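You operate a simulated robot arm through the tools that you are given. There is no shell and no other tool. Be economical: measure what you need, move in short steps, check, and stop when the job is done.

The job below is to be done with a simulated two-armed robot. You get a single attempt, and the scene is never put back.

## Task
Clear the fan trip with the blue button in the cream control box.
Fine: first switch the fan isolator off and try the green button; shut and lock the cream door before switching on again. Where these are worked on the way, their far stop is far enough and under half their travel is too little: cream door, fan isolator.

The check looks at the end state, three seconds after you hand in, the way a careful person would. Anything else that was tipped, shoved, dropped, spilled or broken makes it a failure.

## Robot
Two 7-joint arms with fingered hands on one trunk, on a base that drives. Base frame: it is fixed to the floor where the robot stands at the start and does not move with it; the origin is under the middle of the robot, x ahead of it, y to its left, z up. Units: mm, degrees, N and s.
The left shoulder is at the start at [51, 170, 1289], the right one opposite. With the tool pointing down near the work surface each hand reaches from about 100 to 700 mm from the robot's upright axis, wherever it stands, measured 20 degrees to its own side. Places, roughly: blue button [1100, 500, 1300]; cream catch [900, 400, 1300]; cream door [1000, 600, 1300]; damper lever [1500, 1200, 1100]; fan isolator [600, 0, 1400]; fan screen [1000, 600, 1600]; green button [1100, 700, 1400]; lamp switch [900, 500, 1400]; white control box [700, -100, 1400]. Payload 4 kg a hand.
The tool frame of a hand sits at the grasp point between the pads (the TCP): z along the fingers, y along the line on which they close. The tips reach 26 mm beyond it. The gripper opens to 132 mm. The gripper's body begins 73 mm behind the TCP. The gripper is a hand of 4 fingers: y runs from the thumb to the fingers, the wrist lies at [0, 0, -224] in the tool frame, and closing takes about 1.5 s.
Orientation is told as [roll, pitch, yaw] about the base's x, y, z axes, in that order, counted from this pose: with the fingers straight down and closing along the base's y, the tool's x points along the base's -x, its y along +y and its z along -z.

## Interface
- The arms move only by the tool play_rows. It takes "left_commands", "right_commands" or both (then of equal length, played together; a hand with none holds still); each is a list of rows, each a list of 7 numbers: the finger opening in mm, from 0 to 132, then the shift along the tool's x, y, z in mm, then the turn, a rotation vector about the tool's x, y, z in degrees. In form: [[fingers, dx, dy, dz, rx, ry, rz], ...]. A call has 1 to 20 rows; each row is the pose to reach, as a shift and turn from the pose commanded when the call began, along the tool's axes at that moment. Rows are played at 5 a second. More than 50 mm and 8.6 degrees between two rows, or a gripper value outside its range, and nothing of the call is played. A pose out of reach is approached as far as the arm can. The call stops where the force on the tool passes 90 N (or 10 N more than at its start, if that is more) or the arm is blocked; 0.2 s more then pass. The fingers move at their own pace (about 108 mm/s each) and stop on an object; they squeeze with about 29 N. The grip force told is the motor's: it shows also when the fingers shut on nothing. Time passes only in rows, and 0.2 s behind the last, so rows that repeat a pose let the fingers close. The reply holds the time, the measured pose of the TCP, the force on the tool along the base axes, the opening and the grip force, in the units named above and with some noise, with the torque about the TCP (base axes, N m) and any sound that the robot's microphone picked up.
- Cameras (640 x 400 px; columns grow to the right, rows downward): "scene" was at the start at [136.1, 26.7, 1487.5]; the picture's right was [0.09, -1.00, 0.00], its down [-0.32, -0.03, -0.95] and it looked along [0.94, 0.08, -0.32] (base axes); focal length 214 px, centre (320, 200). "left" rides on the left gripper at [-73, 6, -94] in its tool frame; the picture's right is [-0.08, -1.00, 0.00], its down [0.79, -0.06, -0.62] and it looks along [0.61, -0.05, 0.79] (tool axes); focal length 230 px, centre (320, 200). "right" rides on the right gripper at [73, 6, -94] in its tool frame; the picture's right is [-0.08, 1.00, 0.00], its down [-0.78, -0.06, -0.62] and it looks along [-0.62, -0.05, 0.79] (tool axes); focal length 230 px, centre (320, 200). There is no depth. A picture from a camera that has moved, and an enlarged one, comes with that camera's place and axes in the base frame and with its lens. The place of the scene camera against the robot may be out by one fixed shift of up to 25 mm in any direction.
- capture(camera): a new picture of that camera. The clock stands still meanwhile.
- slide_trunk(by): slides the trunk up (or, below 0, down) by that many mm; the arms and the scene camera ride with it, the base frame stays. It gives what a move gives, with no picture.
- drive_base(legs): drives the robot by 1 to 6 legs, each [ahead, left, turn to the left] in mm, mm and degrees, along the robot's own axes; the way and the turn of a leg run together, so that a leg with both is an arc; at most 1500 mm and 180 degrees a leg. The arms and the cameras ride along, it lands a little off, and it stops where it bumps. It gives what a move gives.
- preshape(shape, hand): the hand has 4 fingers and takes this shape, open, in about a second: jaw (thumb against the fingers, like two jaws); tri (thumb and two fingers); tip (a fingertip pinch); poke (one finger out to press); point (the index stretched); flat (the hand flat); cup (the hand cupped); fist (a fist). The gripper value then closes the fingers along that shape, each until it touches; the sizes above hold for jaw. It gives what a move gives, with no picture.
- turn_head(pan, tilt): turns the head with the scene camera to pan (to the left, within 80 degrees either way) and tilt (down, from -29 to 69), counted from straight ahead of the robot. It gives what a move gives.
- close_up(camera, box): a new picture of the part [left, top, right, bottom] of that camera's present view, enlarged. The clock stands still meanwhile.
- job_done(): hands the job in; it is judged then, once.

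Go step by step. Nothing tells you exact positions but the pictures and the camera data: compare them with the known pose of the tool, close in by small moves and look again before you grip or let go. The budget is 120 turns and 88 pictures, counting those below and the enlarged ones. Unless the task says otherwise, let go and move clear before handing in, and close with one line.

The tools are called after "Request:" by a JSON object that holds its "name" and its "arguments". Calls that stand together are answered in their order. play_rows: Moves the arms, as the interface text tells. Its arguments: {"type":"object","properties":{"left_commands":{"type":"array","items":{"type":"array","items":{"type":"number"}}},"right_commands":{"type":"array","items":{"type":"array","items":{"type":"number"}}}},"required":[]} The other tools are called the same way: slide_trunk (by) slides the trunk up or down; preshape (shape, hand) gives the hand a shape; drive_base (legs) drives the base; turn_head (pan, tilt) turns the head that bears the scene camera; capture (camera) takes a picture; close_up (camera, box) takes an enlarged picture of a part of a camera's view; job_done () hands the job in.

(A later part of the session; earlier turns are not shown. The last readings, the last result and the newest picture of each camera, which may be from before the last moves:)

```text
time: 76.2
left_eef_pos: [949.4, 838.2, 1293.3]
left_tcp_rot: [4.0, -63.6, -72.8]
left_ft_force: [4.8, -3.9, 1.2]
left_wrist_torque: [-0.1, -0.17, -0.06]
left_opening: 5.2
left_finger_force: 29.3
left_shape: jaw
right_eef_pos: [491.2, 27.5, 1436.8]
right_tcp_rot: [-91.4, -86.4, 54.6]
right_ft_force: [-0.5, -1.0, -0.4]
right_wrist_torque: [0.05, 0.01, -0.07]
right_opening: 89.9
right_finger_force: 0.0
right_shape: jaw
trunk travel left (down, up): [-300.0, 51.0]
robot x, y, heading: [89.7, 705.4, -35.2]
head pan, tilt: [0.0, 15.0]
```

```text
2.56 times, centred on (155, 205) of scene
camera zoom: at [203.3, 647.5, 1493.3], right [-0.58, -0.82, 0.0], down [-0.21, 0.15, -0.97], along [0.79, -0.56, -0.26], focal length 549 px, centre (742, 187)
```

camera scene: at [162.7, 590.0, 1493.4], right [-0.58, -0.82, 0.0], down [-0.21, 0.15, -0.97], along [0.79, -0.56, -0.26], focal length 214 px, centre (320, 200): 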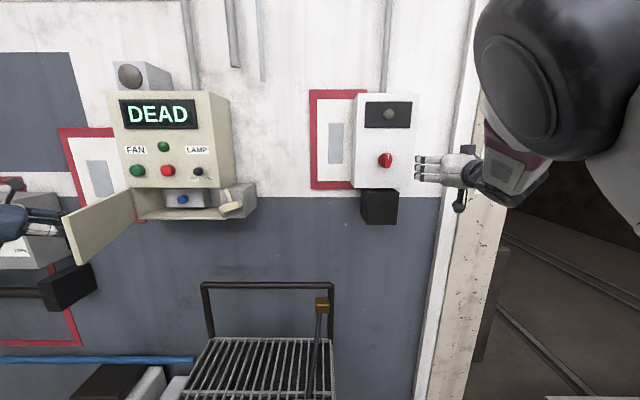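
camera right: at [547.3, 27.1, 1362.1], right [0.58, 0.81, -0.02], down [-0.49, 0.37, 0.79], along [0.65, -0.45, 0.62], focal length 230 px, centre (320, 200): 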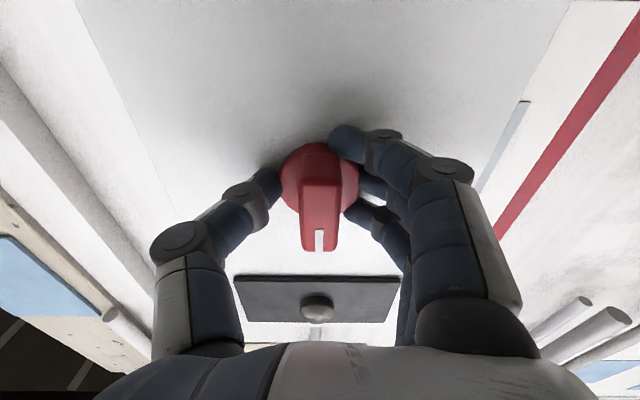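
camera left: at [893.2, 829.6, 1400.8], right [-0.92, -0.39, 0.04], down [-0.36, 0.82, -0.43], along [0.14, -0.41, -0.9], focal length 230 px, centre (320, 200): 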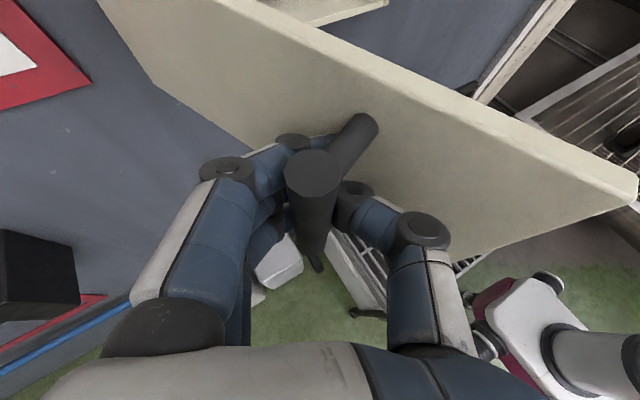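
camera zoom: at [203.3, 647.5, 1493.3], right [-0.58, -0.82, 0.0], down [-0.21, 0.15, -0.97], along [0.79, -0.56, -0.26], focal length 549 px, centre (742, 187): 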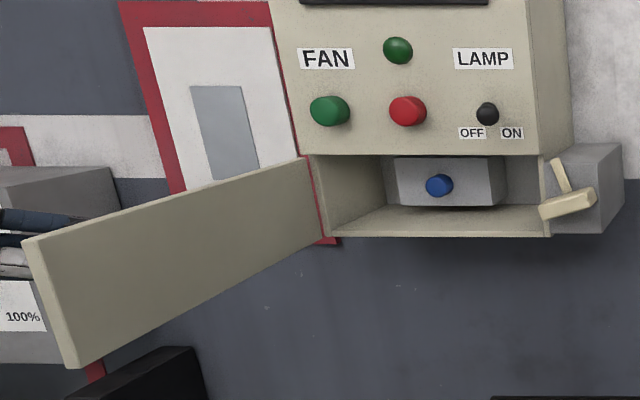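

The door is at about 90° or beyond. I'll release, back off the handle, rise over the door's top and come round to the opening's front.

Request:
{"name": "play_rows", "arguments": {"left_commands": [[60, 0, 0, 0, 0, 0, 0], [110, 0, 0, 0, 0, 0, 0], [110, 0, 0, 0, 0, 0, 0], [110, 0, 0, -35, 0, 0, 0], [110, 0, 0, -70, 0, 0, 0], [110, -36, 1, -88, 0, 0, 0], [110, -72, 3, -106, 0, 0, 0], [110, -107, 4, -123, 0, 0, 0], [110, -121, -27, -99, -4.7, 0, -2.3], [110, -134, -59, -74, -9.4, 0, -4.7], [110, -148, -90, -50, -14.1, 0, -7], [110, -161, -122, -25, -18.8, 0, -9.4], [110, -175, -153, -1, -23.5, 0, -11.7], [110, -189, -184, 23, -28.2, 0, -14], [110, -202, -216, 48, -33, 1, -16.4], [110, -202, -216, 48, -33, 1, -16.4]]}}

Request:
{"name": "capture", "arguments": {"camera": "scene"}}

Request:
{"name": "capture", "arguments": {"camera": "left"}}

```text
time: 79.6
left_eef_pos: [790.4, 635.4, 1444.6]
left_tcp_rot: [3.5, -63.9, -35.5]
left_ft_force: [0.5, 1.0, 0.4]
left_wrist_torque: [0.01, 0.01, -0.02]
left_opening: 109.6
left_finger_force: 0.2
left_shape: jaw
left hand out of reach, approached as far as the arm can: row 8
right_eef_pos: [489.3, 28.8, 1437.0]
right_tcp_rot: [-91.8, -86.3, 55.3]
right_ft_force: [-0.7, 0.6, 0.5]
right_wrist_torque: [-0.02, -0.01, -0.02]
right_opening: 89.7
right_finger_force: 0.0
right_shape: jaw
trunk travel left (down, up): [-300.0, 51.0]
robot x, y, heading: [88.9, 703.3, -35.3]
head pan, tilt: [0.0, 15.0]
```

```text
28 pictures are left
camera scene: at [203.3, 649.5, 1493.4], right [-0.58, -0.82, 0.0], down [-0.21, 0.15, -0.97], along [0.79, -0.56, -0.26], focal length 214 px, centre (320, 200)
```

scene: 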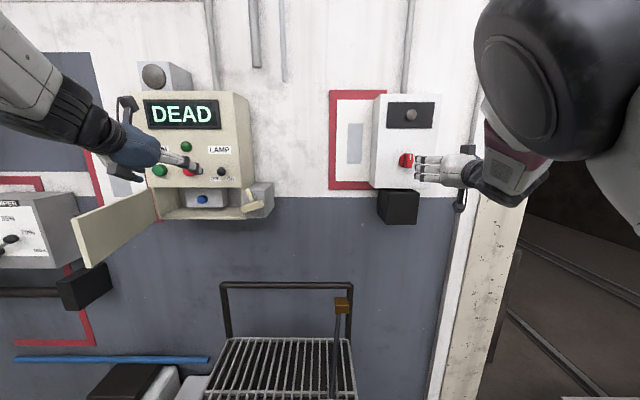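

```text
27 pictures are left
camera left: at [748.0, 666.4, 1550.7], right [-0.5, -0.86, 0.04], down [-0.79, 0.44, -0.43], along [0.36, -0.25, -0.9], focal length 230 px, centre (320, 200)
```

left: 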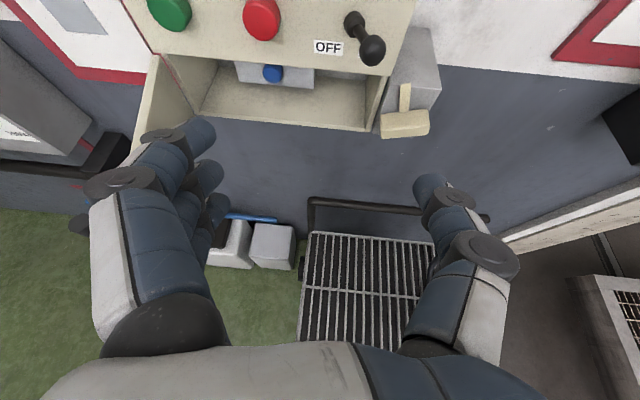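

The left camera places the blue button at about F≈583, u≈1079, z≈1290, some 75 mm deep in the recess. I'll retract the right hand a little, switch the left to "point" and drive 40 forward / 60 left for reach.

Request:
{"name": "play_rows", "arguments": {"right_commands": [[90, 0, 0, -30, 0, 0, 0], [90, 0, 0, -60, 0, 0, 0], [90, 0, 0, -60, 0, 0, 0]]}}

Request:
{"name": "preshape", "arguments": {"hand": "left", "shape": "point"}}

Request:
{"name": "drive_base", "arguments": {"legs": [[40, 60, 0]]}}

```text
time: 80.6
left_eef_pos: [788.9, 634.6, 1445.7]
left_tcp_rot: [3.8, -63.9, -35.8]
left_ft_force: [0.0, -0.1, 0.0]
left_wrist_torque: [-0.02, -0.03, 0.01]
left_opening: 110.1
left_finger_force: 0.0
left_shape: jaw
right_eef_pos: [424.2, 42.2, 1427.3]
right_tcp_rot: [-51.3, -89.5, 12.9]
right_ft_force: [-0.8, -1.0, 0.0]
right_wrist_torque: [0.01, -0.01, -0.01]
right_opening: 89.5
right_finger_force: 0.0
right_shape: jaw
trunk travel left (down, up): [-300.0, 51.0]
robot x, y, heading: [90.5, 707.1, -35.1]
head pan, tilt: [0.0, 15.0]
stopped in row 3 (right hand): the arm was blocked; the commanded pose is now the measured one
```

```text
time: 81.5
left_eef_pos: [789.2, 634.3, 1445.1]
left_tcp_rot: [3.8, -63.7, -35.8]
left_ft_force: [0.3, -0.7, 0.6]
left_wrist_torque: [0.0, 0.0, -0.01]
left_opening: 126.4
left_finger_force: 0.1
left_shape: point
right_eef_pos: [424.9, 43.4, 1426.5]
right_tcp_rot: [-50.7, -89.2, 12.3]
right_ft_force: [-0.4, -0.1, -0.1]
right_wrist_torque: [-0.01, 0.0, -0.01]
right_opening: 89.6
right_finger_force: 0.2
right_shape: jaw
trunk travel left (down, up): [-300.0, 51.0]
robot x, y, heading: [94.1, 708.1, -35.0]
head pan, tilt: [0.0, 15.0]
```

```text
time: 82.7
left_eef_pos: [856.7, 661.5, 1445.7]
left_tcp_rot: [3.8, -63.8, -35.7]
left_ft_force: [0.8, 0.1, 0.8]
left_wrist_torque: [0.0, 0.02, 0.0]
left_opening: 126.3
left_finger_force: 0.0
left_shape: point
right_eef_pos: [491.3, 69.8, 1426.4]
right_tcp_rot: [-50.8, -89.2, 12.5]
right_ft_force: [0.1, 0.1, -1.0]
right_wrist_torque: [0.01, 0.0, -0.01]
right_opening: 89.8
right_finger_force: 0.1
right_shape: jaw
trunk travel left (down, up): [-300.0, 51.0]
robot x, y, heading: [158.8, 730.3, -35.4]
head pan, tilt: [0.0, 15.0]
```

Now I bring the pointed hand down level in front of the recess, yawed slightly left to keep clear of the open door.

Request:
{"name": "play_rows", "arguments": {"left_commands": [[126, 17, 11, 32, -1.8, -3.3, -0.9], [126, 33, 22, 64, -3.6, -6.7, -1.8], [126, 50, 33, 97, -5.4, -10, -2.6], [126, 67, 45, 129, -7.2, -13.3, -3.5], [126, 83, 56, 161, -8.9, -16.7, -4.4], [126, 100, 67, 193, -10.7, -20, -5.3], [126, 100, 67, 193, -10.7, -20, -5.3]]}}

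Request:
{"name": "capture", "arguments": {"camera": "left"}}

Request:
{"name": "close_up", "arguments": {"camera": "scene", "box": [100, 130, 280, 240]}}

```text
time: 84.5
left_eef_pos: [1028.9, 704.6, 1299.1]
left_tcp_rot: [-20.2, -82.2, 2.5]
left_ft_force: [0.3, -0.5, -0.6]
left_wrist_torque: [-0.02, 0.0, 0.0]
left_opening: 126.3
left_finger_force: 0.0
left_shape: point
left hand out of reach, approached as far as the arm can: row 6, 7
right_eef_pos: [491.3, 68.4, 1426.7]
right_tcp_rot: [-40.7, -89.5, 2.3]
right_ft_force: [0.1, 0.7, -0.4]
right_wrist_torque: [-0.03, -0.01, -0.02]
right_opening: 89.9
right_finger_force: 0.0
right_shape: jaw
trunk travel left (down, up): [-300.0, 51.0]
robot x, y, heading: [157.2, 736.1, -35.2]
head pan, tilt: [0.0, 15.0]
stopped in row 7 (left hand): the arm was blocked; the commanded pose is now the measured one
```

```text
26 pictures are left
camera left: at [952.5, 737.9, 1382.1], right [-0.29, -0.95, 0.12], down [-0.71, 0.13, -0.7], along [0.64, -0.29, -0.71], focal length 230 px, centre (320, 200)
```

left: 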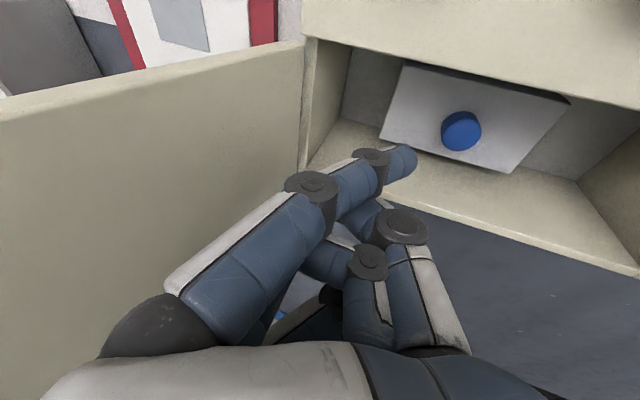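

```text
3.56 times, centred on (190, 185) of scene
camera zoom: at [270.5, 674.6, 1493.4], right [-0.58, -0.82, 0.0], down [-0.21, 0.15, -0.97], along [0.79, -0.56, -0.26], focal length 763 px, centre (782, 253)
```

zoom: 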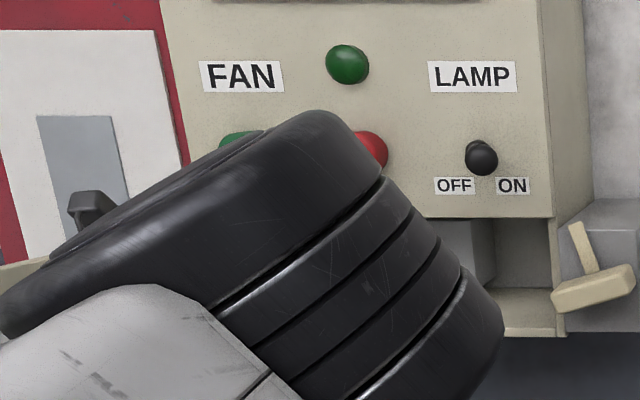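

The level pose is limited again at this height. Lowering the trunk 100 mm should give the comfortable posture used for the green button, so I back off and slide down.

Request:
{"name": "play_rows", "arguments": {"left_commands": [[126, 0, 0, -25, 0, 0, 0], [126, 0, 0, -50, 0, 0, 0], [126, 0, 0, -50, 0, 0, 0]]}}

Request:
{"name": "slide_trunk", "arguments": {"by": -100}}

Request:
{"name": "capture", "arguments": {"camera": "left"}}

```text
time: 85.5
left_eef_pos: [989.1, 752.5, 1293.7]
left_tcp_rot: [-26.9, -80.6, 12.2]
left_ft_force: [0.1, -0.1, -0.3]
left_wrist_torque: [0.0, -0.02, -0.02]
left_opening: 126.4
left_finger_force: 0.1
left_shape: point
right_eef_pos: [489.6, 69.4, 1427.1]
right_tcp_rot: [-39.1, -89.4, 0.6]
right_ft_force: [-0.3, 0.3, 0.0]
right_wrist_torque: [0.02, 0.01, -0.06]
right_opening: 89.7
right_finger_force: 0.1
right_shape: jaw
trunk travel left (down, up): [-300.0, 51.0]
robot x, y, heading: [159.5, 734.5, -35.5]
head pan, tilt: [0.0, 15.0]
stopped in row 3 (left hand): the arm was blocked; the commanded pose is now the measured one
```

```text
time: 86.9
left_eef_pos: [986.9, 748.8, 1196.3]
left_tcp_rot: [-26.3, -80.9, 11.0]
left_ft_force: [0.6, -0.3, 0.0]
left_wrist_torque: [0.01, 0.0, 0.01]
left_opening: 126.3
left_finger_force: 0.1
left_shape: point
right_eef_pos: [480.0, 55.9, 1318.4]
right_tcp_rot: [54.1, -88.2, -93.7]
right_ft_force: [-0.2, -0.2, -0.3]
right_wrist_torque: [0.05, 0.01, 0.01]
right_opening: 89.9
right_finger_force: 0.0
right_shape: jaw
trunk travel left (down, up): [-200.0, 151.0]
robot x, y, heading: [158.0, 733.2, -35.3]
head pan, tilt: [0.0, 15.0]
```

```text
24 pictures are left
camera left: at [910.6, 780.4, 1281.2], right [-0.24, -0.96, 0.15], down [-0.73, 0.08, -0.68], along [0.64, -0.27, -0.72], focal length 230 px, centre (320, 200)
```

left: 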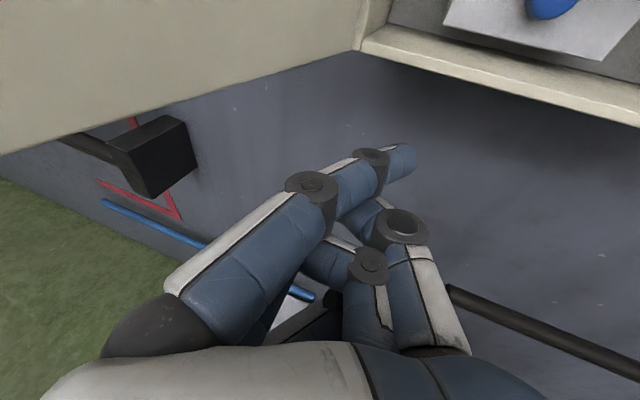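

Now shift right first (away from the door), then up level with the blue button, keeping short of it.

Request:
{"name": "play_rows", "arguments": {"left_commands": [[126, 4, -33, -12, 3.3, 0, 0.5], [126, 8, -66, -24, 6.6, 0, 1], [126, -19, -76, -6, 9.9, 0.7, 1.5], [126, -46, -86, 13, 9.9, 0.7, 1.5], [126, -73, -96, 31, 9.9, 0.7, 1.5], [126, -73, -96, 31, 9.9, 0.7, 1.5]]}}

Request:
{"name": "capture", "arguments": {"camera": "left"}}

```text
time: 88.3
left_eef_pos: [1003.8, 646.8, 1269.4]
left_tcp_rot: [-25.3, -80.9, 0.0]
left_ft_force: [-0.5, -0.5, -1.2]
left_wrist_torque: [0.01, -0.01, -0.02]
left_opening: 126.0
left_finger_force: 0.0
left_shape: point
right_eef_pos: [481.2, 57.7, 1323.4]
right_tcp_rot: [71.6, -88.4, -110.8]
right_ft_force: [0.6, -0.4, -0.5]
right_wrist_torque: [-0.01, 0.0, -0.03]
right_opening: 89.5
right_finger_force: 0.0
right_shape: jaw
trunk travel left (down, up): [-200.0, 151.0]
robot x, y, heading: [159.9, 733.4, -35.4]
head pan, tilt: [0.0, 15.0]
```

```text
23 pictures are left
camera left: at [934.1, 692.4, 1353.8], right [-0.41, -0.9, 0.14], down [-0.7, 0.21, -0.68], along [0.58, -0.38, -0.72], focal length 230 px, centre (320, 200)
```

left: 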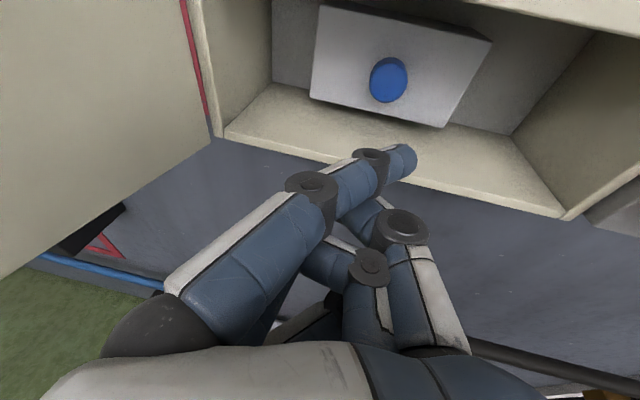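

Aligned: the tip is ~110 mm in front of the button, within a few mm in height and side. I'll advance 85 mm into the recess and check.

Request:
{"name": "play_rows", "arguments": {"left_commands": [[126, -3.5, -3.5, 28, 0, 0, 0], [126, -7, -7, 56, 0, 0, 0], [126, -10.5, -10.5, 83, 0, 0, 0], [126, -10.5, -10.5, 83, 0, 0, 0]]}}

Request:
{"name": "capture", "arguments": {"camera": "left"}}

```text
time: 89.3
left_eef_pos: [1075.6, 604.1, 1267.8]
left_tcp_rot: [-25.6, -80.9, 0.3]
left_ft_force: [0.0, 0.0, -0.7]
left_wrist_torque: [0.0, 0.02, 0.04]
left_opening: 126.0
left_finger_force: 0.1
left_shape: point
right_eef_pos: [480.4, 56.9, 1324.6]
right_tcp_rot: [72.9, -88.3, -112.2]
right_ft_force: [0.5, 0.0, 0.4]
right_wrist_torque: [-0.02, 0.0, 0.0]
right_opening: 89.6
right_finger_force: 0.1
right_shape: jaw
trunk travel left (down, up): [-200.0, 151.0]
robot x, y, heading: [156.7, 732.4, -35.2]
head pan, tilt: [0.0, 15.0]
```

```text
22 pictures are left
camera left: at [1005.6, 648.4, 1352.8], right [-0.41, -0.9, 0.14], down [-0.7, 0.21, -0.68], along [0.59, -0.38, -0.72], focal length 230 px, centre (320, 200)
```

left: 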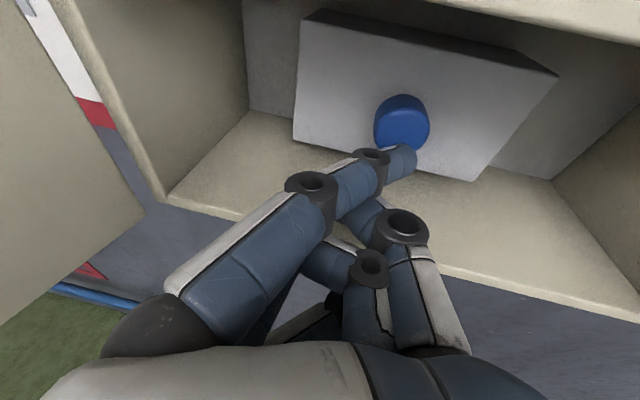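

Lined up with the button. Pressing forward slowly now.

Request:
{"name": "play_rows", "arguments": {"left_commands": [[126, -1, -1, 10, 0, 0, 0], [126, -2.5, -2, 20, 0, 0, 0], [126, -3.5, -3, 27, 0, 0, 0], [126, -4, -4, 33, 0, 0, 0], [126, -4, -4, 33, 0, 0, 0]]}}

Request:
{"name": "capture", "arguments": {"camera": "left"}}

```text
time: 90.5
left_eef_pos: [1102.3, 590.6, 1267.5]
left_tcp_rot: [-25.9, -80.8, 0.8]
left_ft_force: [-7.4, 11.9, -0.9]
left_wrist_torque: [-0.26, -0.25, -0.38]
left_opening: 126.2
left_finger_force: 0.0
left_shape: point
right_eef_pos: [480.4, 59.1, 1323.9]
right_tcp_rot: [71.1, -88.4, -110.4]
right_ft_force: [-0.5, 0.1, 0.7]
right_wrist_torque: [0.01, -0.03, 0.01]
right_opening: 89.9
right_finger_force: 0.1
right_shape: jaw
trunk travel left (down, up): [-200.0, 151.0]
robot x, y, heading: [160.3, 732.9, -35.3]
head pan, tilt: [0.0, 15.0]
heard: click
```

```text
21 pictures are left
camera left: at [1033.4, 634.4, 1353.1], right [-0.41, -0.9, 0.15], down [-0.7, 0.21, -0.68], along [0.59, -0.38, -0.72], focal length 230 px, centre (320, 200)
```

left: 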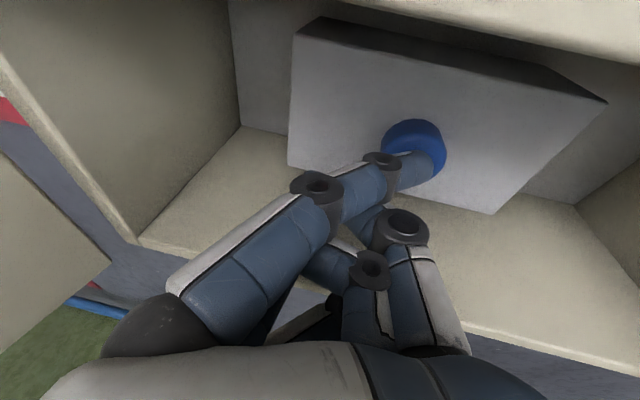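

Click heard: blue pressed. I'll withdraw straight, rise above the door and pass over to its outer (left) side.

Request:
{"name": "play_rows", "arguments": {"left_commands": [[126, 5.5, 7, -39, 0, 0, 0], [126, 11, 14, -78, 0, 0, 0], [126, 17, 22, -117, 0, 0, 0], [126, 22, 29, -156, 0, 0, 0], [126, 28, 36, -195, 0, 0, 0], [126, -15, 33, -201, 0, 0, 0], [126, -58, 30, -208, 0, 0, 0], [126, -101, 28, -214, 0, 0, 0], [126, -145, 25, -221, 0, 0, 0], [126, -148, 67, -218, 0, 0, 0], [126, -151, 109, -215, 0, 0, 0], [126, -154, 151, -212, 0, 0, 0], [126, -158, 193, -209, 0, 0, 0], [126, -161, 235, -206, 0, 0, 0], [126, -161, 235, -206, 0, 0, 0]]}}

Request:
{"name": "capture", "arguments": {"camera": "left"}}

Request:
{"name": "capture", "arguments": {"camera": "scene"}}

```text
time: 93.7
left_eef_pos: [1042.6, 885.7, 1442.9]
left_tcp_rot: [-25.1, -81.0, -0.2]
left_ft_force: [-0.1, -0.6, -0.9]
left_wrist_torque: [0.03, 0.02, 0.02]
left_opening: 126.1
left_finger_force: 0.1
left_shape: point
right_eef_pos: [478.9, 56.3, 1321.5]
right_tcp_rot: [69.6, -88.3, -109.0]
right_ft_force: [-0.3, -0.1, -0.7]
right_wrist_torque: [-0.03, 0.0, -0.01]
right_opening: 90.0
right_finger_force: 0.0
right_shape: jaw
trunk travel left (down, up): [-200.0, 151.0]
robot x, y, heading: [155.1, 738.5, -35.2]
head pan, tilt: [0.0, 15.0]
```

```text
20 pictures are left
camera left: at [973.1, 930.1, 1527.7], right [-0.41, -0.9, 0.14], down [-0.7, 0.21, -0.68], along [0.59, -0.38, -0.72], focal length 230 px, centre (320, 200)
```

left: 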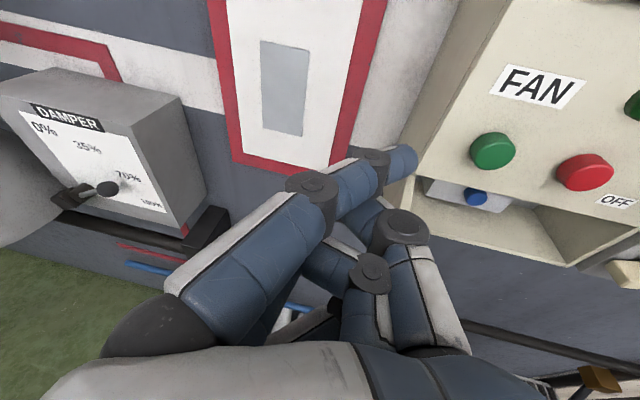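

```text
19 pictures are left
camera scene: at [297.1, 652.9, 1391.4], right [-0.58, -0.82, 0.0], down [-0.21, 0.15, -0.97], along [0.79, -0.56, -0.26], focal length 214 px, centre (320, 200)
```

scene: 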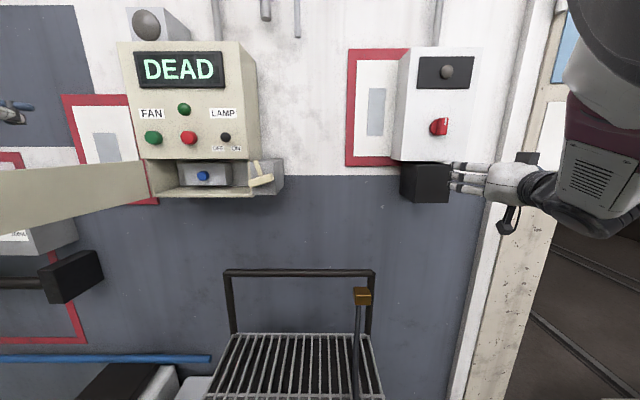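

The catch is open and the door stands past 90°. Before lowering the hand I'll turn the head left to see where the door and handle are.

Request:
{"name": "turn_head", "arguments": {"pan": 40, "tilt": 25}}

Request:
{"name": "capture", "arguments": {"camera": "scene"}}

```text
time: 94.7
left_eef_pos: [1042.5, 886.2, 1442.5]
left_tcp_rot: [-25.4, -80.8, 0.2]
left_ft_force: [0.6, 0.7, 0.5]
left_wrist_torque: [0.01, 0.03, 0.02]
left_opening: 126.3
left_finger_force: 0.0
left_shape: point
right_eef_pos: [480.1, 56.5, 1322.1]
right_tcp_rot: [69.0, -88.3, -108.5]
right_ft_force: [-0.6, -0.5, -0.5]
right_wrist_torque: [-0.04, 0.0, -0.02]
right_opening: 89.6
right_finger_force: 0.0
right_shape: jaw
trunk travel left (down, up): [-200.0, 151.0]
robot x, y, heading: [159.6, 733.2, -35.5]
head pan, tilt: [40.0, 25.0]
```

```text
18 pictures are left
camera scene: at [313.4, 715.5, 1375.2], right [0.08, -1.0, 0.0], down [-0.42, -0.03, -0.91], along [0.9, 0.07, -0.42], focal length 214 px, centre (320, 200)
```

scene: 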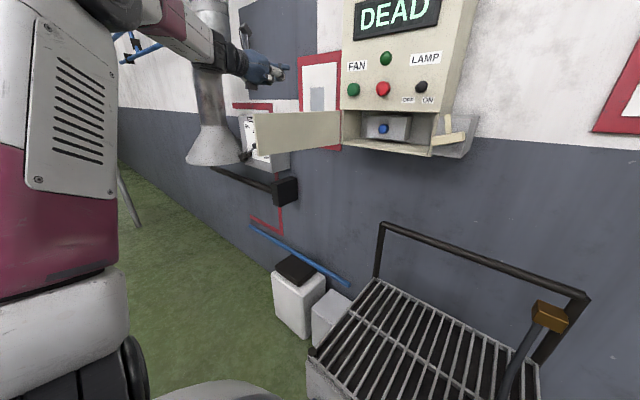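

The door has swung to roughly 115–130°. I'll close it by caging its top edge between the open fingers from above: raise the trunk, open to jaw, pitch the hand down 45° and look.

Request:
{"name": "slide_trunk", "arguments": {"by": 100}}

Request:
{"name": "preshape", "arguments": {"hand": "left", "shape": "jaw"}}

Request:
{"name": "play_rows", "arguments": {"left_commands": [[132, 20, -4, 4, 3, 7.6, 0.4], [132, 40, -7, 8, 6, 15.2, 0.9], [132, 60, -11, 12, 8.9, 22.8, 1.3], [132, 80, -14, 17, 11.8, 30.4, 1.8], [132, 99, -18, 21, 14.8, 38, 2.2], [132, 99, -18, 21, 14.8, 38, 2.2]]}}

Request:
{"name": "capture", "arguments": {"camera": "left"}}

```text
time: 96.1
left_eef_pos: [1045.2, 887.3, 1540.2]
left_tcp_rot: [-25.3, -80.8, 0.2]
left_ft_force: [0.5, -0.6, -0.8]
left_wrist_torque: [0.0, 0.02, 0.02]
left_opening: 126.3
left_finger_force: 0.0
left_shape: point
right_eef_pos: [484.3, 61.8, 1427.1]
right_tcp_rot: [74.7, -89.2, -113.7]
right_ft_force: [1.1, -0.2, -0.7]
right_wrist_torque: [0.01, -0.01, 0.01]
right_opening: 90.2
right_finger_force: 0.0
right_shape: jaw
trunk travel left (down, up): [-300.0, 51.0]
robot x, y, heading: [161.7, 731.2, -35.0]
head pan, tilt: [40.0, 25.0]
```

```text
time: 97.0
left_eef_pos: [1044.7, 887.1, 1540.1]
left_tcp_rot: [-25.4, -80.9, 0.2]
left_ft_force: [-0.1, -0.5, -0.4]
left_wrist_torque: [0.0, 0.0, -0.02]
left_opening: 131.9
left_finger_force: 0.1
left_shape: jaw
right_eef_pos: [484.2, 59.7, 1423.3]
right_tcp_rot: [49.0, -89.2, -88.1]
right_ft_force: [1.1, 0.2, -0.6]
right_wrist_torque: [-0.01, 0.02, -0.03]
right_opening: 89.6
right_finger_force: 0.0
right_shape: jaw
trunk travel left (down, up): [-300.0, 51.0]
robot x, y, heading: [159.6, 739.0, -35.1]
head pan, tilt: [40.0, 25.0]
```

```text
time: 98.4
left_eef_pos: [1029.8, 863.1, 1434.8]
left_tcp_rot: [-12.0, -44.2, -30.7]
left_ft_force: [-0.4, -0.1, 0.4]
left_wrist_torque: [0.04, -0.01, -0.01]
left_opening: 131.9
left_finger_force: 0.1
left_shape: jaw
left hand out of reach, approached as far as the arm can: row 5, 6
right_eef_pos: [484.0, 60.7, 1424.2]
right_tcp_rot: [51.9, -89.1, -90.8]
right_ft_force: [-0.6, -0.5, 0.0]
right_wrist_torque: [0.01, -0.03, 0.02]
right_opening: 89.5
right_finger_force: 0.1
right_shape: jaw
trunk travel left (down, up): [-300.0, 51.0]
robot x, y, heading: [160.8, 727.5, -35.4]
head pan, tilt: [40.0, 25.0]
```

```text
17 pictures are left
camera left: at [1032.9, 890.1, 1551.0], right [-0.57, -0.79, 0.2], down [-0.82, 0.56, -0.11], along [-0.03, -0.23, -0.97], focal length 230 px, centre (320, 200)
```

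left: 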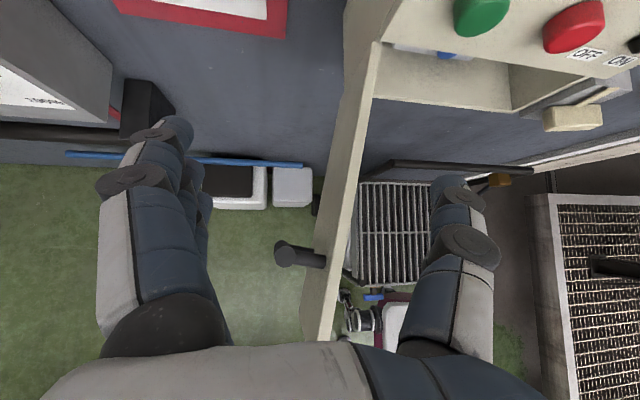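

The left camera sees the door's top edge between the fingers, door at ~101°. I'll lower over it and sweep right along the arc to about 45°.

Request:
{"name": "play_rows", "arguments": {"left_commands": [[132, 30, -9, 31, 0, 0, 0], [132, 60, -18, 62, 0, 0, 0], [132, 89.6, -26, 94, 0, 0, 0], [132, 89.6, -66, 103, 0, 0, 0], [132, 89.8, -107, 111, 0, 0, 0], [132, 89.8, -147, 120, 0, 0, 0], [132, 79, -171, 136, 0, 0, 0], [132, 68.6, -196, 151.4, 0, 0, 0], [132, 56, -210, 167, 0, 0, 0], [132, 43, -223, 182.6, 0, 0, 0], [132, 43, -223, 182.6, 0, 0, 0]]}}

Request:
{"name": "capture", "arguments": {"camera": "left"}}

```text
time: 100.8
left_eef_pos: [948.7, 614.3, 1312.5]
left_tcp_rot: [-12.2, -44.4, -30.4]
left_ft_force: [-19.5, 10.6, -3.5]
left_wrist_torque: [0.02, 1.46, 3.42]
left_opening: 132.0
left_finger_force: 0.2
left_shape: jaw
right_eef_pos: [481.3, 62.9, 1425.1]
right_tcp_rot: [61.6, -89.2, -100.6]
right_ft_force: [-0.5, 0.0, -0.6]
right_wrist_torque: [0.02, 0.01, 0.0]
right_opening: 89.5
right_finger_force: 0.1
right_shape: jaw
trunk travel left (down, up): [-300.0, 51.0]
robot x, y, heading: [154.3, 733.4, -35.0]
head pan, tilt: [40.0, 25.0]
```

```text
16 pictures are left
camera left: at [952.6, 641.0, 1427.3], right [-0.57, -0.8, 0.2], down [-0.82, 0.56, -0.11], along [-0.03, -0.23, -0.97], focal length 230 px, centre (320, 200)
```

left: 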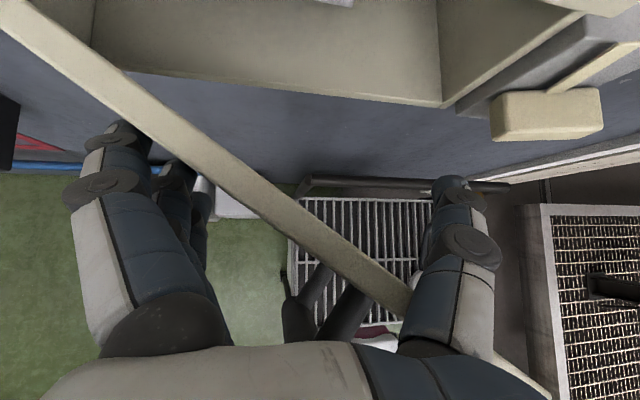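

The door is at about 45°, fingers outside, thumb inside. I'll lift out, step back, close the hand and lower in front of the door's outer face.

Request:
{"name": "play_rows", "arguments": {"left_commands": [[132, 0, 8, 0, 0, 0, 0], [132, -30, 2, -30, 0, 0, 0], [132, -60, -5, -60, 0, 0, 0], [132, -90, -11, -91, 0, 0, 0], [100, -60, -9, -121, 0, 0, 0], [60, -31, -6, -151, 0, 0, 0], [20, -1, -4, -181, 0, 0, 0], [0, 33, 3, -147, 0, 0, 0], [0, 66, 10, -113, 0, 0, 0], [0, 100, 17, -80, 0, 0, 0], [0, 100, 17, -80, 0, 0, 0]]}}

Request:
{"name": "capture", "arguments": {"camera": "left"}}

```text
time: 103.2
left_eef_pos: [863.7, 704.3, 1294.7]
left_tcp_rot: [-11.9, -44.5, -30.5]
left_ft_force: [0.3, 0.4, -1.0]
left_wrist_torque: [-0.01, -0.02, 0.0]
left_opening: 0.2
left_finger_force: 28.6
left_shape: jaw
right_eef_pos: [484.5, 61.9, 1424.9]
right_tcp_rot: [55.0, -89.2, -94.1]
right_ft_force: [-0.5, -0.3, -0.9]
right_wrist_torque: [0.01, 0.02, 0.0]
right_opening: 89.8
right_finger_force: 0.1
right_shape: jaw
trunk travel left (down, up): [-300.0, 51.0]
robot x, y, heading: [155.3, 733.4, -35.4]
head pan, tilt: [40.0, 25.0]
```

```text
15 pictures are left
camera left: at [866.4, 730.4, 1409.6], right [-0.57, -0.79, 0.2], down [-0.82, 0.56, -0.11], along [-0.03, -0.23, -0.97], focal length 230 px, centre (320, 200)
```

left: 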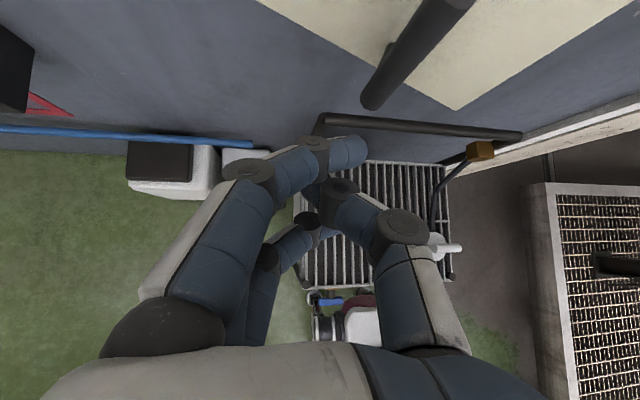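

The hand is in front of the half-open door. I'll push forward to shut it.

Request:
{"name": "play_rows", "arguments": {"left_commands": [[0, 0, 28, -4, 0, 0, 0], [0, -28, 30, 24, 0, 0, 0], [0, -56, 32, 52, 0, 0, 0], [0, -84, 34, 78, 0, 0, 0], [0, -108, 36, 102, 0, 0, 0], [0, -122, 37, 115, 0, 0, 0], [0, -132, 37, 125, 0, 0, 0], [0, -132, 37, 125, 0, 0, 0]]}}

Request:
{"name": "turn_head", "arguments": {"pan": 10, "tilt": 15}}

Request:
{"name": "capture", "arguments": {"camera": "left"}}

```text
time: 105.0
left_eef_pos: [1027.9, 616.3, 1294.1]
left_tcp_rot: [-12.0, -44.4, -30.6]
left_ft_force: [-3.8, 3.5, -0.6]
left_wrist_torque: [-0.01, -0.04, -0.06]
left_opening: 0.0
left_finger_force: 28.9
left_shape: jaw
right_eef_pos: [484.1, 61.6, 1424.2]
right_tcp_rot: [52.9, -89.0, -92.0]
right_ft_force: [-0.5, -0.2, -0.1]
right_wrist_torque: [0.02, -0.01, 0.03]
right_opening: 89.8
right_finger_force: 0.1
right_shape: jaw
trunk travel left (down, up): [-300.0, 51.0]
robot x, y, heading: [156.8, 729.5, -35.2]
head pan, tilt: [40.0, 25.0]
```

```text
time: 105.9
left_eef_pos: [1027.6, 617.8, 1295.4]
left_tcp_rot: [-11.9, -44.4, -30.6]
left_ft_force: [-3.7, 3.4, -2.1]
left_wrist_torque: [0.0, -0.05, -0.09]
left_opening: 0.0
left_finger_force: 29.3
left_shape: jaw
right_eef_pos: [484.4, 61.2, 1425.7]
right_tcp_rot: [54.1, -89.1, -93.1]
right_ft_force: [0.0, 0.0, -0.5]
right_wrist_torque: [0.0, 0.02, 0.0]
right_opening: 89.7
right_finger_force: 0.1
right_shape: jaw
trunk travel left (down, up): [-300.0, 51.0]
robot x, y, heading: [157.9, 732.7, -35.3]
head pan, tilt: [10.0, 15.0]
```

```text
14 pictures are left
camera left: at [1031.1, 643.3, 1409.8], right [-0.57, -0.79, 0.2], down [-0.82, 0.56, -0.11], along [-0.03, -0.23, -0.97], focal length 230 px, centre (320, 200)
```

left: 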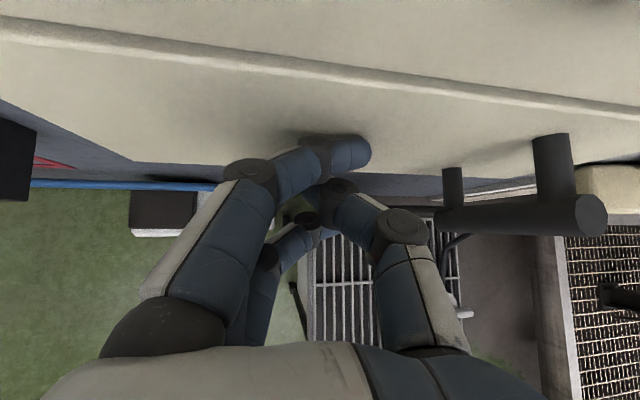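

Nearly shut with light force. I'll press on until it seats.

Request:
{"name": "play_rows", "arguments": {"left_commands": [[0, -6, 0, 6, 0, 0, 0], [0, -11, 1, 11, 0, 0, 0], [0, -16, 1, 15, 0, 0, 0], [0, -20, 1, 19, 0, 0, 0], [0, -20, 1, 19, 0, 0, 0]]}}

Request:
{"name": "capture", "arguments": {"camera": "left"}}

```text
time: 106.9
left_eef_pos: [1036.9, 617.4, 1293.1]
left_tcp_rot: [-11.8, -42.9, -30.4]
left_ft_force: [-34.4, 29.8, 6.5]
left_wrist_torque: [-0.13, 0.07, -0.14]
left_opening: 0.0
left_finger_force: 29.7
left_shape: jaw
right_eef_pos: [476.1, 66.8, 1427.9]
right_tcp_rot: [82.0, -88.8, -120.9]
right_ft_force: [-0.5, 0.4, -0.6]
right_wrist_torque: [-0.03, -0.01, 0.03]
right_opening: 89.9
right_finger_force: 0.1
right_shape: jaw
trunk travel left (down, up): [-300.0, 51.0]
robot x, y, heading: [157.9, 734.0, -34.8]
head pan, tilt: [10.0, 15.0]
stopped in row 5 (left hand): the force on the tool passed its limit at 95 N (the readings are from after the stop); the commanded pose is now the measured one
```

```text
13 pictures are left
camera left: at [1042.2, 642.5, 1407.7], right [-0.57, -0.8, 0.2], down [-0.82, 0.56, -0.09], along [-0.05, -0.22, -0.98], focal length 230 px, centre (320, 200)
```

left: 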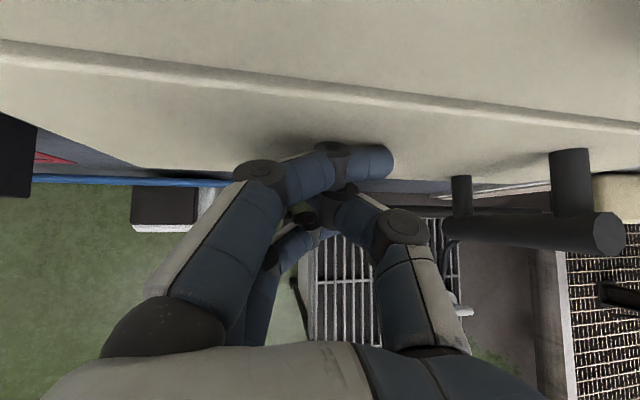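

The door is seated (95 N stop). I'll retreat, change to "point", and shift the base right/back to the stance that worked for the catch.

Request:
{"name": "play_rows", "arguments": {"left_commands": [[0, 25, -2, -24, 0, 0, 0], [0, 50, -4, -48, 0, 0, 0], [0, 75, -6, -72, 0, 0, 0], [0, 93, -8, -91, 0, 0, 0], [0, 93, -8, -91, 0, 0, 0]]}}

Request:
{"name": "preshape", "arguments": {"hand": "left", "shape": "point"}}

Request:
{"name": "drive_base", "arguments": {"legs": [[-40, 0, 0], [0, -130, 0]]}}

Request:
{"name": "play_rows", "arguments": {"left_commands": [[126, -8, -17, 26, -1.1, -3.7, 1.1], [126, -16, -33, 51, -2.3, -7.4, 2.2], [126, -23, -50, 77, -3.4, -11.1, 3.4], [126, -31, -66, 102, -4.6, -14.8, 4.5], [126, -39, -83, 128, -5.7, -18.5, 5.6], [126, -39, -83, 128, -5.7, -18.5, 5.6]]}}

Request:
{"name": "capture", "arguments": {"camera": "left"}}

```text
time: 108.1
left_eef_pos: [938.8, 682.8, 1287.0]
left_tcp_rot: [-12.0, -42.7, -30.5]
left_ft_force: [-0.8, -1.8, 0.3]
left_wrist_torque: [-0.01, 0.0, -0.02]
left_opening: 0.3
left_finger_force: 29.0
left_shape: jaw
right_eef_pos: [486.1, 59.4, 1423.9]
right_tcp_rot: [57.8, -88.9, -96.6]
right_ft_force: [0.7, -0.4, -0.6]
right_wrist_torque: [-0.01, 0.0, 0.01]
right_opening: 89.7
right_finger_force: 0.0
right_shape: jaw
trunk travel left (down, up): [-300.0, 51.0]
robot x, y, heading: [156.9, 735.2, -35.1]
head pan, tilt: [10.0, 15.0]
```

```text
time: 109.0
left_eef_pos: [938.7, 684.2, 1287.6]
left_tcp_rot: [-12.0, -42.9, -30.6]
left_ft_force: [0.5, -0.4, -0.7]
left_wrist_torque: [0.02, 0.0, 0.01]
left_opening: 126.2
left_finger_force: 0.1
left_shape: point
right_eef_pos: [484.1, 60.7, 1424.2]
right_tcp_rot: [59.3, -88.9, -98.4]
right_ft_force: [0.3, -0.1, -0.3]
right_wrist_torque: [0.0, -0.01, 0.01]
right_opening: 89.7
right_finger_force: 0.1
right_shape: jaw
trunk travel left (down, up): [-300.0, 51.0]
robot x, y, heading: [158.4, 733.8, -35.2]
head pan, tilt: [10.0, 15.0]
```

```text
time: 111.3
left_eef_pos: [830.8, 598.3, 1289.3]
left_tcp_rot: [-12.0, -42.9, -30.5]
left_ft_force: [0.5, 0.6, 0.4]
left_wrist_torque: [-0.01, -0.01, 0.0]
left_opening: 126.1
left_finger_force: 0.1
left_shape: point
right_eef_pos: [374.5, -23.9, 1423.7]
right_tcp_rot: [60.6, -88.8, -99.7]
right_ft_force: [-0.6, 0.4, -0.4]
right_wrist_torque: [0.0, 0.0, 0.0]
right_opening: 89.6
right_finger_force: 0.0
right_shape: jaw
trunk travel left (down, up): [-300.0, 51.0]
robot x, y, heading: [50.5, 650.5, -35.0]
head pan, tilt: [10.0, 15.0]
```

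```text
time: 112.7
left_eef_pos: [864.3, 452.2, 1236.7]
left_tcp_rot: [-1.9, -61.9, -35.9]
left_ft_force: [0.1, 1.0, 0.0]
left_wrist_torque: [-0.02, -0.04, -0.03]
left_opening: 125.9
left_finger_force: 0.2
left_shape: point
right_eef_pos: [373.8, -23.3, 1424.1]
right_tcp_rot: [62.3, -88.8, -101.4]
right_ft_force: [-0.1, -0.3, 0.3]
right_wrist_torque: [-0.02, 0.01, 0.01]
right_opening: 89.6
right_finger_force: 0.1
right_shape: jaw
trunk travel left (down, up): [-300.0, 51.0]
robot x, y, heading: [52.9, 653.0, -35.3]
head pan, tilt: [10.0, 15.0]
```

```text
12 pictures are left
camera left: at [829.8, 487.8, 1344.4], right [-0.58, -0.81, 0.08], down [-0.76, 0.51, -0.4], along [0.28, -0.3, -0.91], focal length 230 px, centre (320, 200)
```

left: 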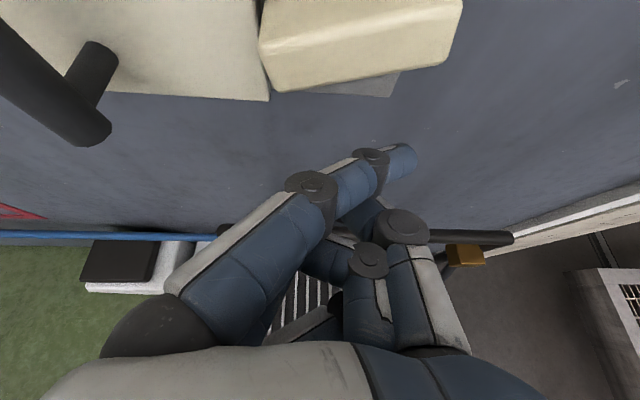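

The paddle sits at about 75°, its right end free. I'll slip the fingertip under that right end and sweep up and round to swing the tongue back over the door.

Request:
{"name": "play_rows", "arguments": {"left_commands": [[126, -9, 0.7, 17, 0, 0, 0], [126, -18, 1.5, 33.6, 0, 0, 0], [126, -34.8, -2.7, 24.9, 0, 0, 0], [126, -41, -3.3, 21.4, 0, 0, 0], [126, -47.9, -3.8, 17.9, 0, 0, 0], [126, -54, -1.5, 14, 0, 0, 0], [126, -61, 1, 10.5, 0, 0, 0], [126, -66, 6, 7.5, 0, 0, 0], [126, -70.6, 12, 4.8, 0, 0, 0], [126, -71, 16, 4.1, 0, 0, 0], [126, -71, 16, 4.1, 0, 0, 0]]}}

Request:
{"name": "capture", "arguments": {"camera": "left"}}

```text
time: 114.2
left_eef_pos: [883.5, 430.9, 1246.9]
left_tcp_rot: [-2.4, -58.8, -36.4]
left_ft_force: [-3.3, 1.8, -9.8]
left_wrist_torque: [-0.01, -0.16, -0.04]
left_opening: 0.4
left_finger_force: 0.0
left_shape: point
right_eef_pos: [374.1, -24.4, 1424.0]
right_tcp_rot: [65.5, -88.6, -104.7]
right_ft_force: [1.0, 0.1, 0.7]
right_wrist_torque: [-0.01, -0.02, 0.01]
right_opening: 89.8
right_finger_force: 0.0
right_shape: jaw
trunk travel left (down, up): [-300.0, 51.0]
robot x, y, heading: [49.9, 649.6, -35.3]
head pan, tilt: [10.0, 15.0]
stopped in row 7 (left hand): the force on the tool passed its limit at 93 N (the readings are from after the stop); the commanded pose is now the measured one
```

```text
11 pictures are left
camera left: at [855.6, 462.6, 1358.6], right [-0.59, -0.8, 0.09], down [-0.77, 0.53, -0.35], along [0.24, -0.27, -0.93], focal length 230 px, centre (320, 200)
```

left: 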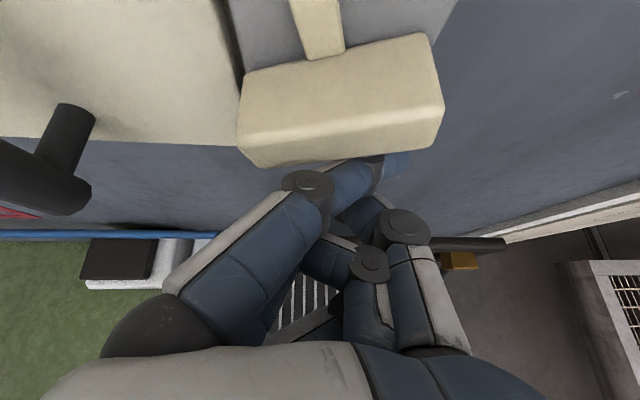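

The finger sat too close to the pivot and stalled at the force limit. I'll drop slightly, move 20 mm right so it bears on the paddle's end, and sweep again.

Request:
{"name": "play_rows", "arguments": {"left_commands": [[126, 8.5, 0, 5, 0, 0, 0], [126, 5.5, -19.6, 10.6, 0, 0, 0], [126, -4.7, -19.8, 4.4, 0, 0, 0], [126, -11.5, -20.7, 0.3, 0, 0, 0], [126, -18.3, -20.9, -3.8, 0, 0, 0], [126, -25, -18.3, -8.1, 0, 0, 0], [126, -31.5, -14.9, -12.3, 0, 0, 0], [126, -36.8, -8.7, -16, 0, 0, 0], [126, -40.7, -3.1, -18.7, 0, 0, 0], [126, -42.5, 2, -20.2, 0, 0, 0], [126, -42.5, 2, -20.2, 0, 0, 0]]}}

Request:
{"name": "capture", "arguments": {"camera": "left"}}

```text
time: 116.6
left_eef_pos: [887.1, 424.9, 1297.8]
left_tcp_rot: [-2.3, -59.1, -36.5]
left_ft_force: [-22.7, -14.0, -8.9]
left_wrist_torque: [0.05, 0.08, -0.43]
left_opening: 126.2
left_finger_force: 0.0
left_shape: point
right_eef_pos: [371.5, -26.6, 1422.4]
right_tcp_rot: [66.7, -88.7, -105.8]
right_ft_force: [-0.7, 0.9, -0.3]
right_wrist_torque: [-0.02, -0.01, 0.01]
right_opening: 89.7
right_finger_force: 0.0
right_shape: jaw
trunk travel left (down, up): [-300.0, 51.0]
robot x, y, heading: [48.3, 654.5, -35.3]
head pan, tilt: [10.0, 15.0]
```

```text
10 pictures are left
camera left: at [857.9, 457.6, 1408.9], right [-0.59, -0.8, 0.09], down [-0.77, 0.53, -0.36], along [0.24, -0.28, -0.93], focal length 230 px, centre (320, 200)
```

left: 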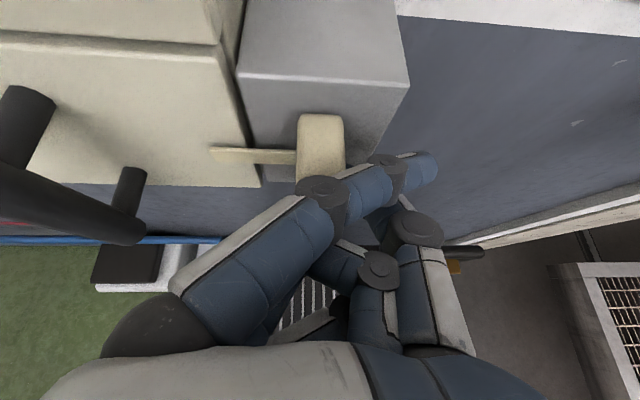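

The tongue is back across the door edge with the paddle upright. I'll ease off, retreat, and verify.

Request:
{"name": "play_rows", "arguments": {"left_commands": [[126, 0, -10, 0, 0, 0, 0], [126, 20, -12, -33, 0, 0, 0], [126, 41, -14, -68, 0, 0, 0], [126, 62, -14, -103, 0, 0, 0], [126, 62, -14, -103, 0, 0, 0]]}}

Request:
{"name": "close_up", "arguments": {"camera": "left", "box": [180, 0, 480, 190]}}

```text
time: 117.8
left_eef_pos: [786.6, 491.2, 1296.5]
left_tcp_rot: [-2.4, -59.2, -36.4]
left_ft_force: [0.5, -0.1, -0.2]
left_wrist_torque: [-0.01, -0.03, -0.02]
left_opening: 126.4
left_finger_force: 0.0
left_shape: point
right_eef_pos: [376.4, -25.4, 1423.5]
right_tcp_rot: [60.7, -88.8, -99.6]
right_ft_force: [0.0, 0.1, -0.1]
right_wrist_torque: [0.02, -0.03, 0.0]
right_opening: 89.7
right_finger_force: 0.1
right_shape: jaw
trunk travel left (down, up): [-300.0, 51.0]
robot x, y, heading: [45.0, 654.2, -35.2]
head pan, tilt: [10.0, 15.0]
```

```text
2.11 times, centred on (330, 95) of left
camera zoom: at [758.9, 523.9, 1404.8], right [-0.59, -0.81, 0.09], down [-0.77, 0.52, -0.36], along [0.24, -0.28, -0.93], focal length 484 px, centre (299, 421)
```

zoom: 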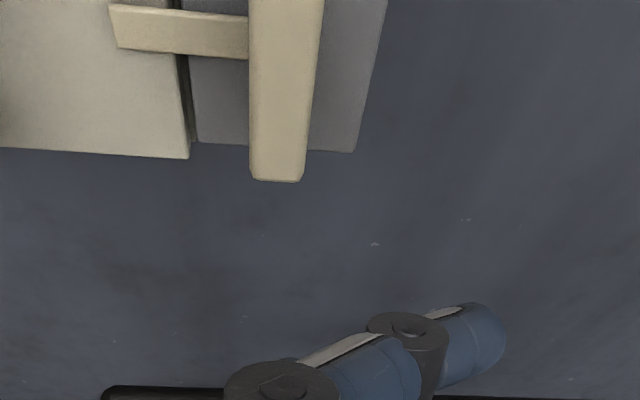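

The tongue lies over the door, perhaps a few degrees short of level. I'll nudge it once more against its stop the same way and retreat.

Request:
{"name": "play_rows", "arguments": {"left_commands": [[126, -21, 0, 35, 0, 0, 0], [126, -41, 0, 69, 0, 0, 0], [126, -62, 2, 103, 0, 0, 0], [126, -62, 14, 103, 0, 0, 0], [126, -62, 22, 103, 0, 0, 0], [126, -61, 30, 102, 0, 0, 0], [126, -61, 30, 102, 0, 0, 0], [126, -62, 4, 103, 0, 0, 0], [126, -41, 0, 69, 0, 0, 0], [126, -21, 0, 35, 0, 0, 0], [126, 0, 0, 0, 0, 0, 0], [126, 24, 0, -40, 0, 0, 0], [126, 24, 0, -40, 0, 0, 0]]}}

Request:
{"name": "capture", "arguments": {"camera": "left"}}

```text
time: 120.6
left_eef_pos: [752.0, 523.1, 1296.8]
left_tcp_rot: [-2.4, -59.1, -36.3]
left_ft_force: [0.7, 0.1, -0.1]
left_wrist_torque: [-0.02, 0.0, 0.01]
left_opening: 126.4
left_finger_force: 0.0
left_shape: point
right_eef_pos: [376.9, -25.2, 1422.3]
right_tcp_rot: [59.7, -88.8, -98.7]
right_ft_force: [-0.2, -0.1, -1.1]
right_wrist_torque: [-0.03, -0.01, -0.03]
right_opening: 89.8
right_finger_force: 0.1
right_shape: jaw
trunk travel left (down, up): [-300.0, 51.0]
robot x, y, heading: [46.8, 647.2, -35.2]
head pan, tilt: [10.0, 15.0]
```

```text
8 pictures are left
camera left: at [724.3, 556.0, 1407.4], right [-0.59, -0.81, 0.09], down [-0.77, 0.52, -0.36], along [0.24, -0.28, -0.93], focal length 230 px, centre (320, 200)
```

left: 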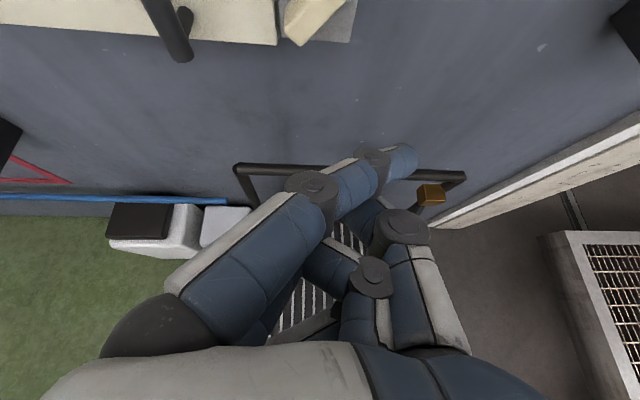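

The paddle now looks tilted again, so the nudge went wrong. I'll look from the scene camera before correcting.

Request:
{"name": "close_up", "arguments": {"camera": "scene", "box": [150, 110, 350, 240]}}

```text
3.08 times, centred on (250, 175) of scene
camera zoom: at [170.3, 603.2, 1493.1], right [-0.42, -0.91, 0.0], down [-0.24, 0.11, -0.97], along [0.87, -0.41, -0.26], focal length 660 px, centre (535, 277)
```

zoom: 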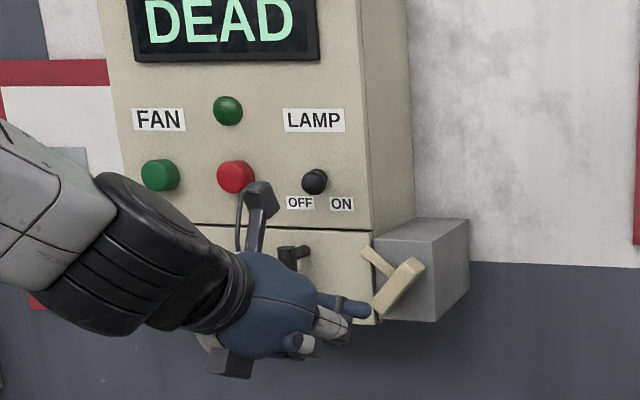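

The finger had touched below the pivot, re-opening the catch ~40°. My tip height estimate was ~15 mm too high; I'll redo the sweep with the tip on the upper half of the paddle, pushing left, and look while in contact.

Request:
{"name": "play_rows", "arguments": {"left_commands": [[126, -19, -8, 36, 0, 0, 0], [126, -39, -4, 71, 0, 0, 0], [126, -58, 0, 107, 0, 0, 0], [126, -77, 2.6, 142, 0, 0, 0], [126, -79.5, 16.4, 140, 0, 0, 0], [126, -88, 21.2, 134.5, 0, 0, 0], [126, -94.6, 29, 130, 0, 0, 0], [126, -97, 33.8, 128, 0, 0, 0], [126, -97, 33.8, 128, 0, 0, 0]]}}

Request:
{"name": "capture", "arguments": {"camera": "left"}}

```text
time: 122.6
left_eef_pos: [897.8, 450.0, 1314.2]
left_tcp_rot: [-2.5, -59.2, -36.2]
left_ft_force: [-0.6, 0.6, 0.4]
left_wrist_torque: [-0.01, 0.01, -0.01]
left_opening: 126.2
left_finger_force: 0.0
left_shape: point
right_eef_pos: [374.9, -22.6, 1423.3]
right_tcp_rot: [61.7, -88.9, -100.8]
right_ft_force: [-0.2, 0.4, -0.5]
right_wrist_torque: [0.0, 0.01, -0.01]
right_opening: 89.5
right_finger_force: 0.1
right_shape: jaw
trunk travel left (down, up): [-300.0, 51.0]
robot x, y, heading: [49.1, 650.2, -35.3]
head pan, tilt: [10.0, 15.0]
```

```text
6 pictures are left
camera left: at [869.3, 483.1, 1424.6], right [-0.59, -0.81, 0.09], down [-0.77, 0.52, -0.36], along [0.24, -0.28, -0.93], focal length 230 px, centre (320, 200)
```

left: 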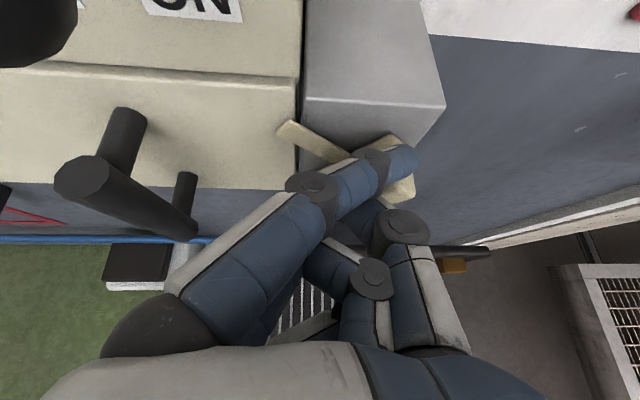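

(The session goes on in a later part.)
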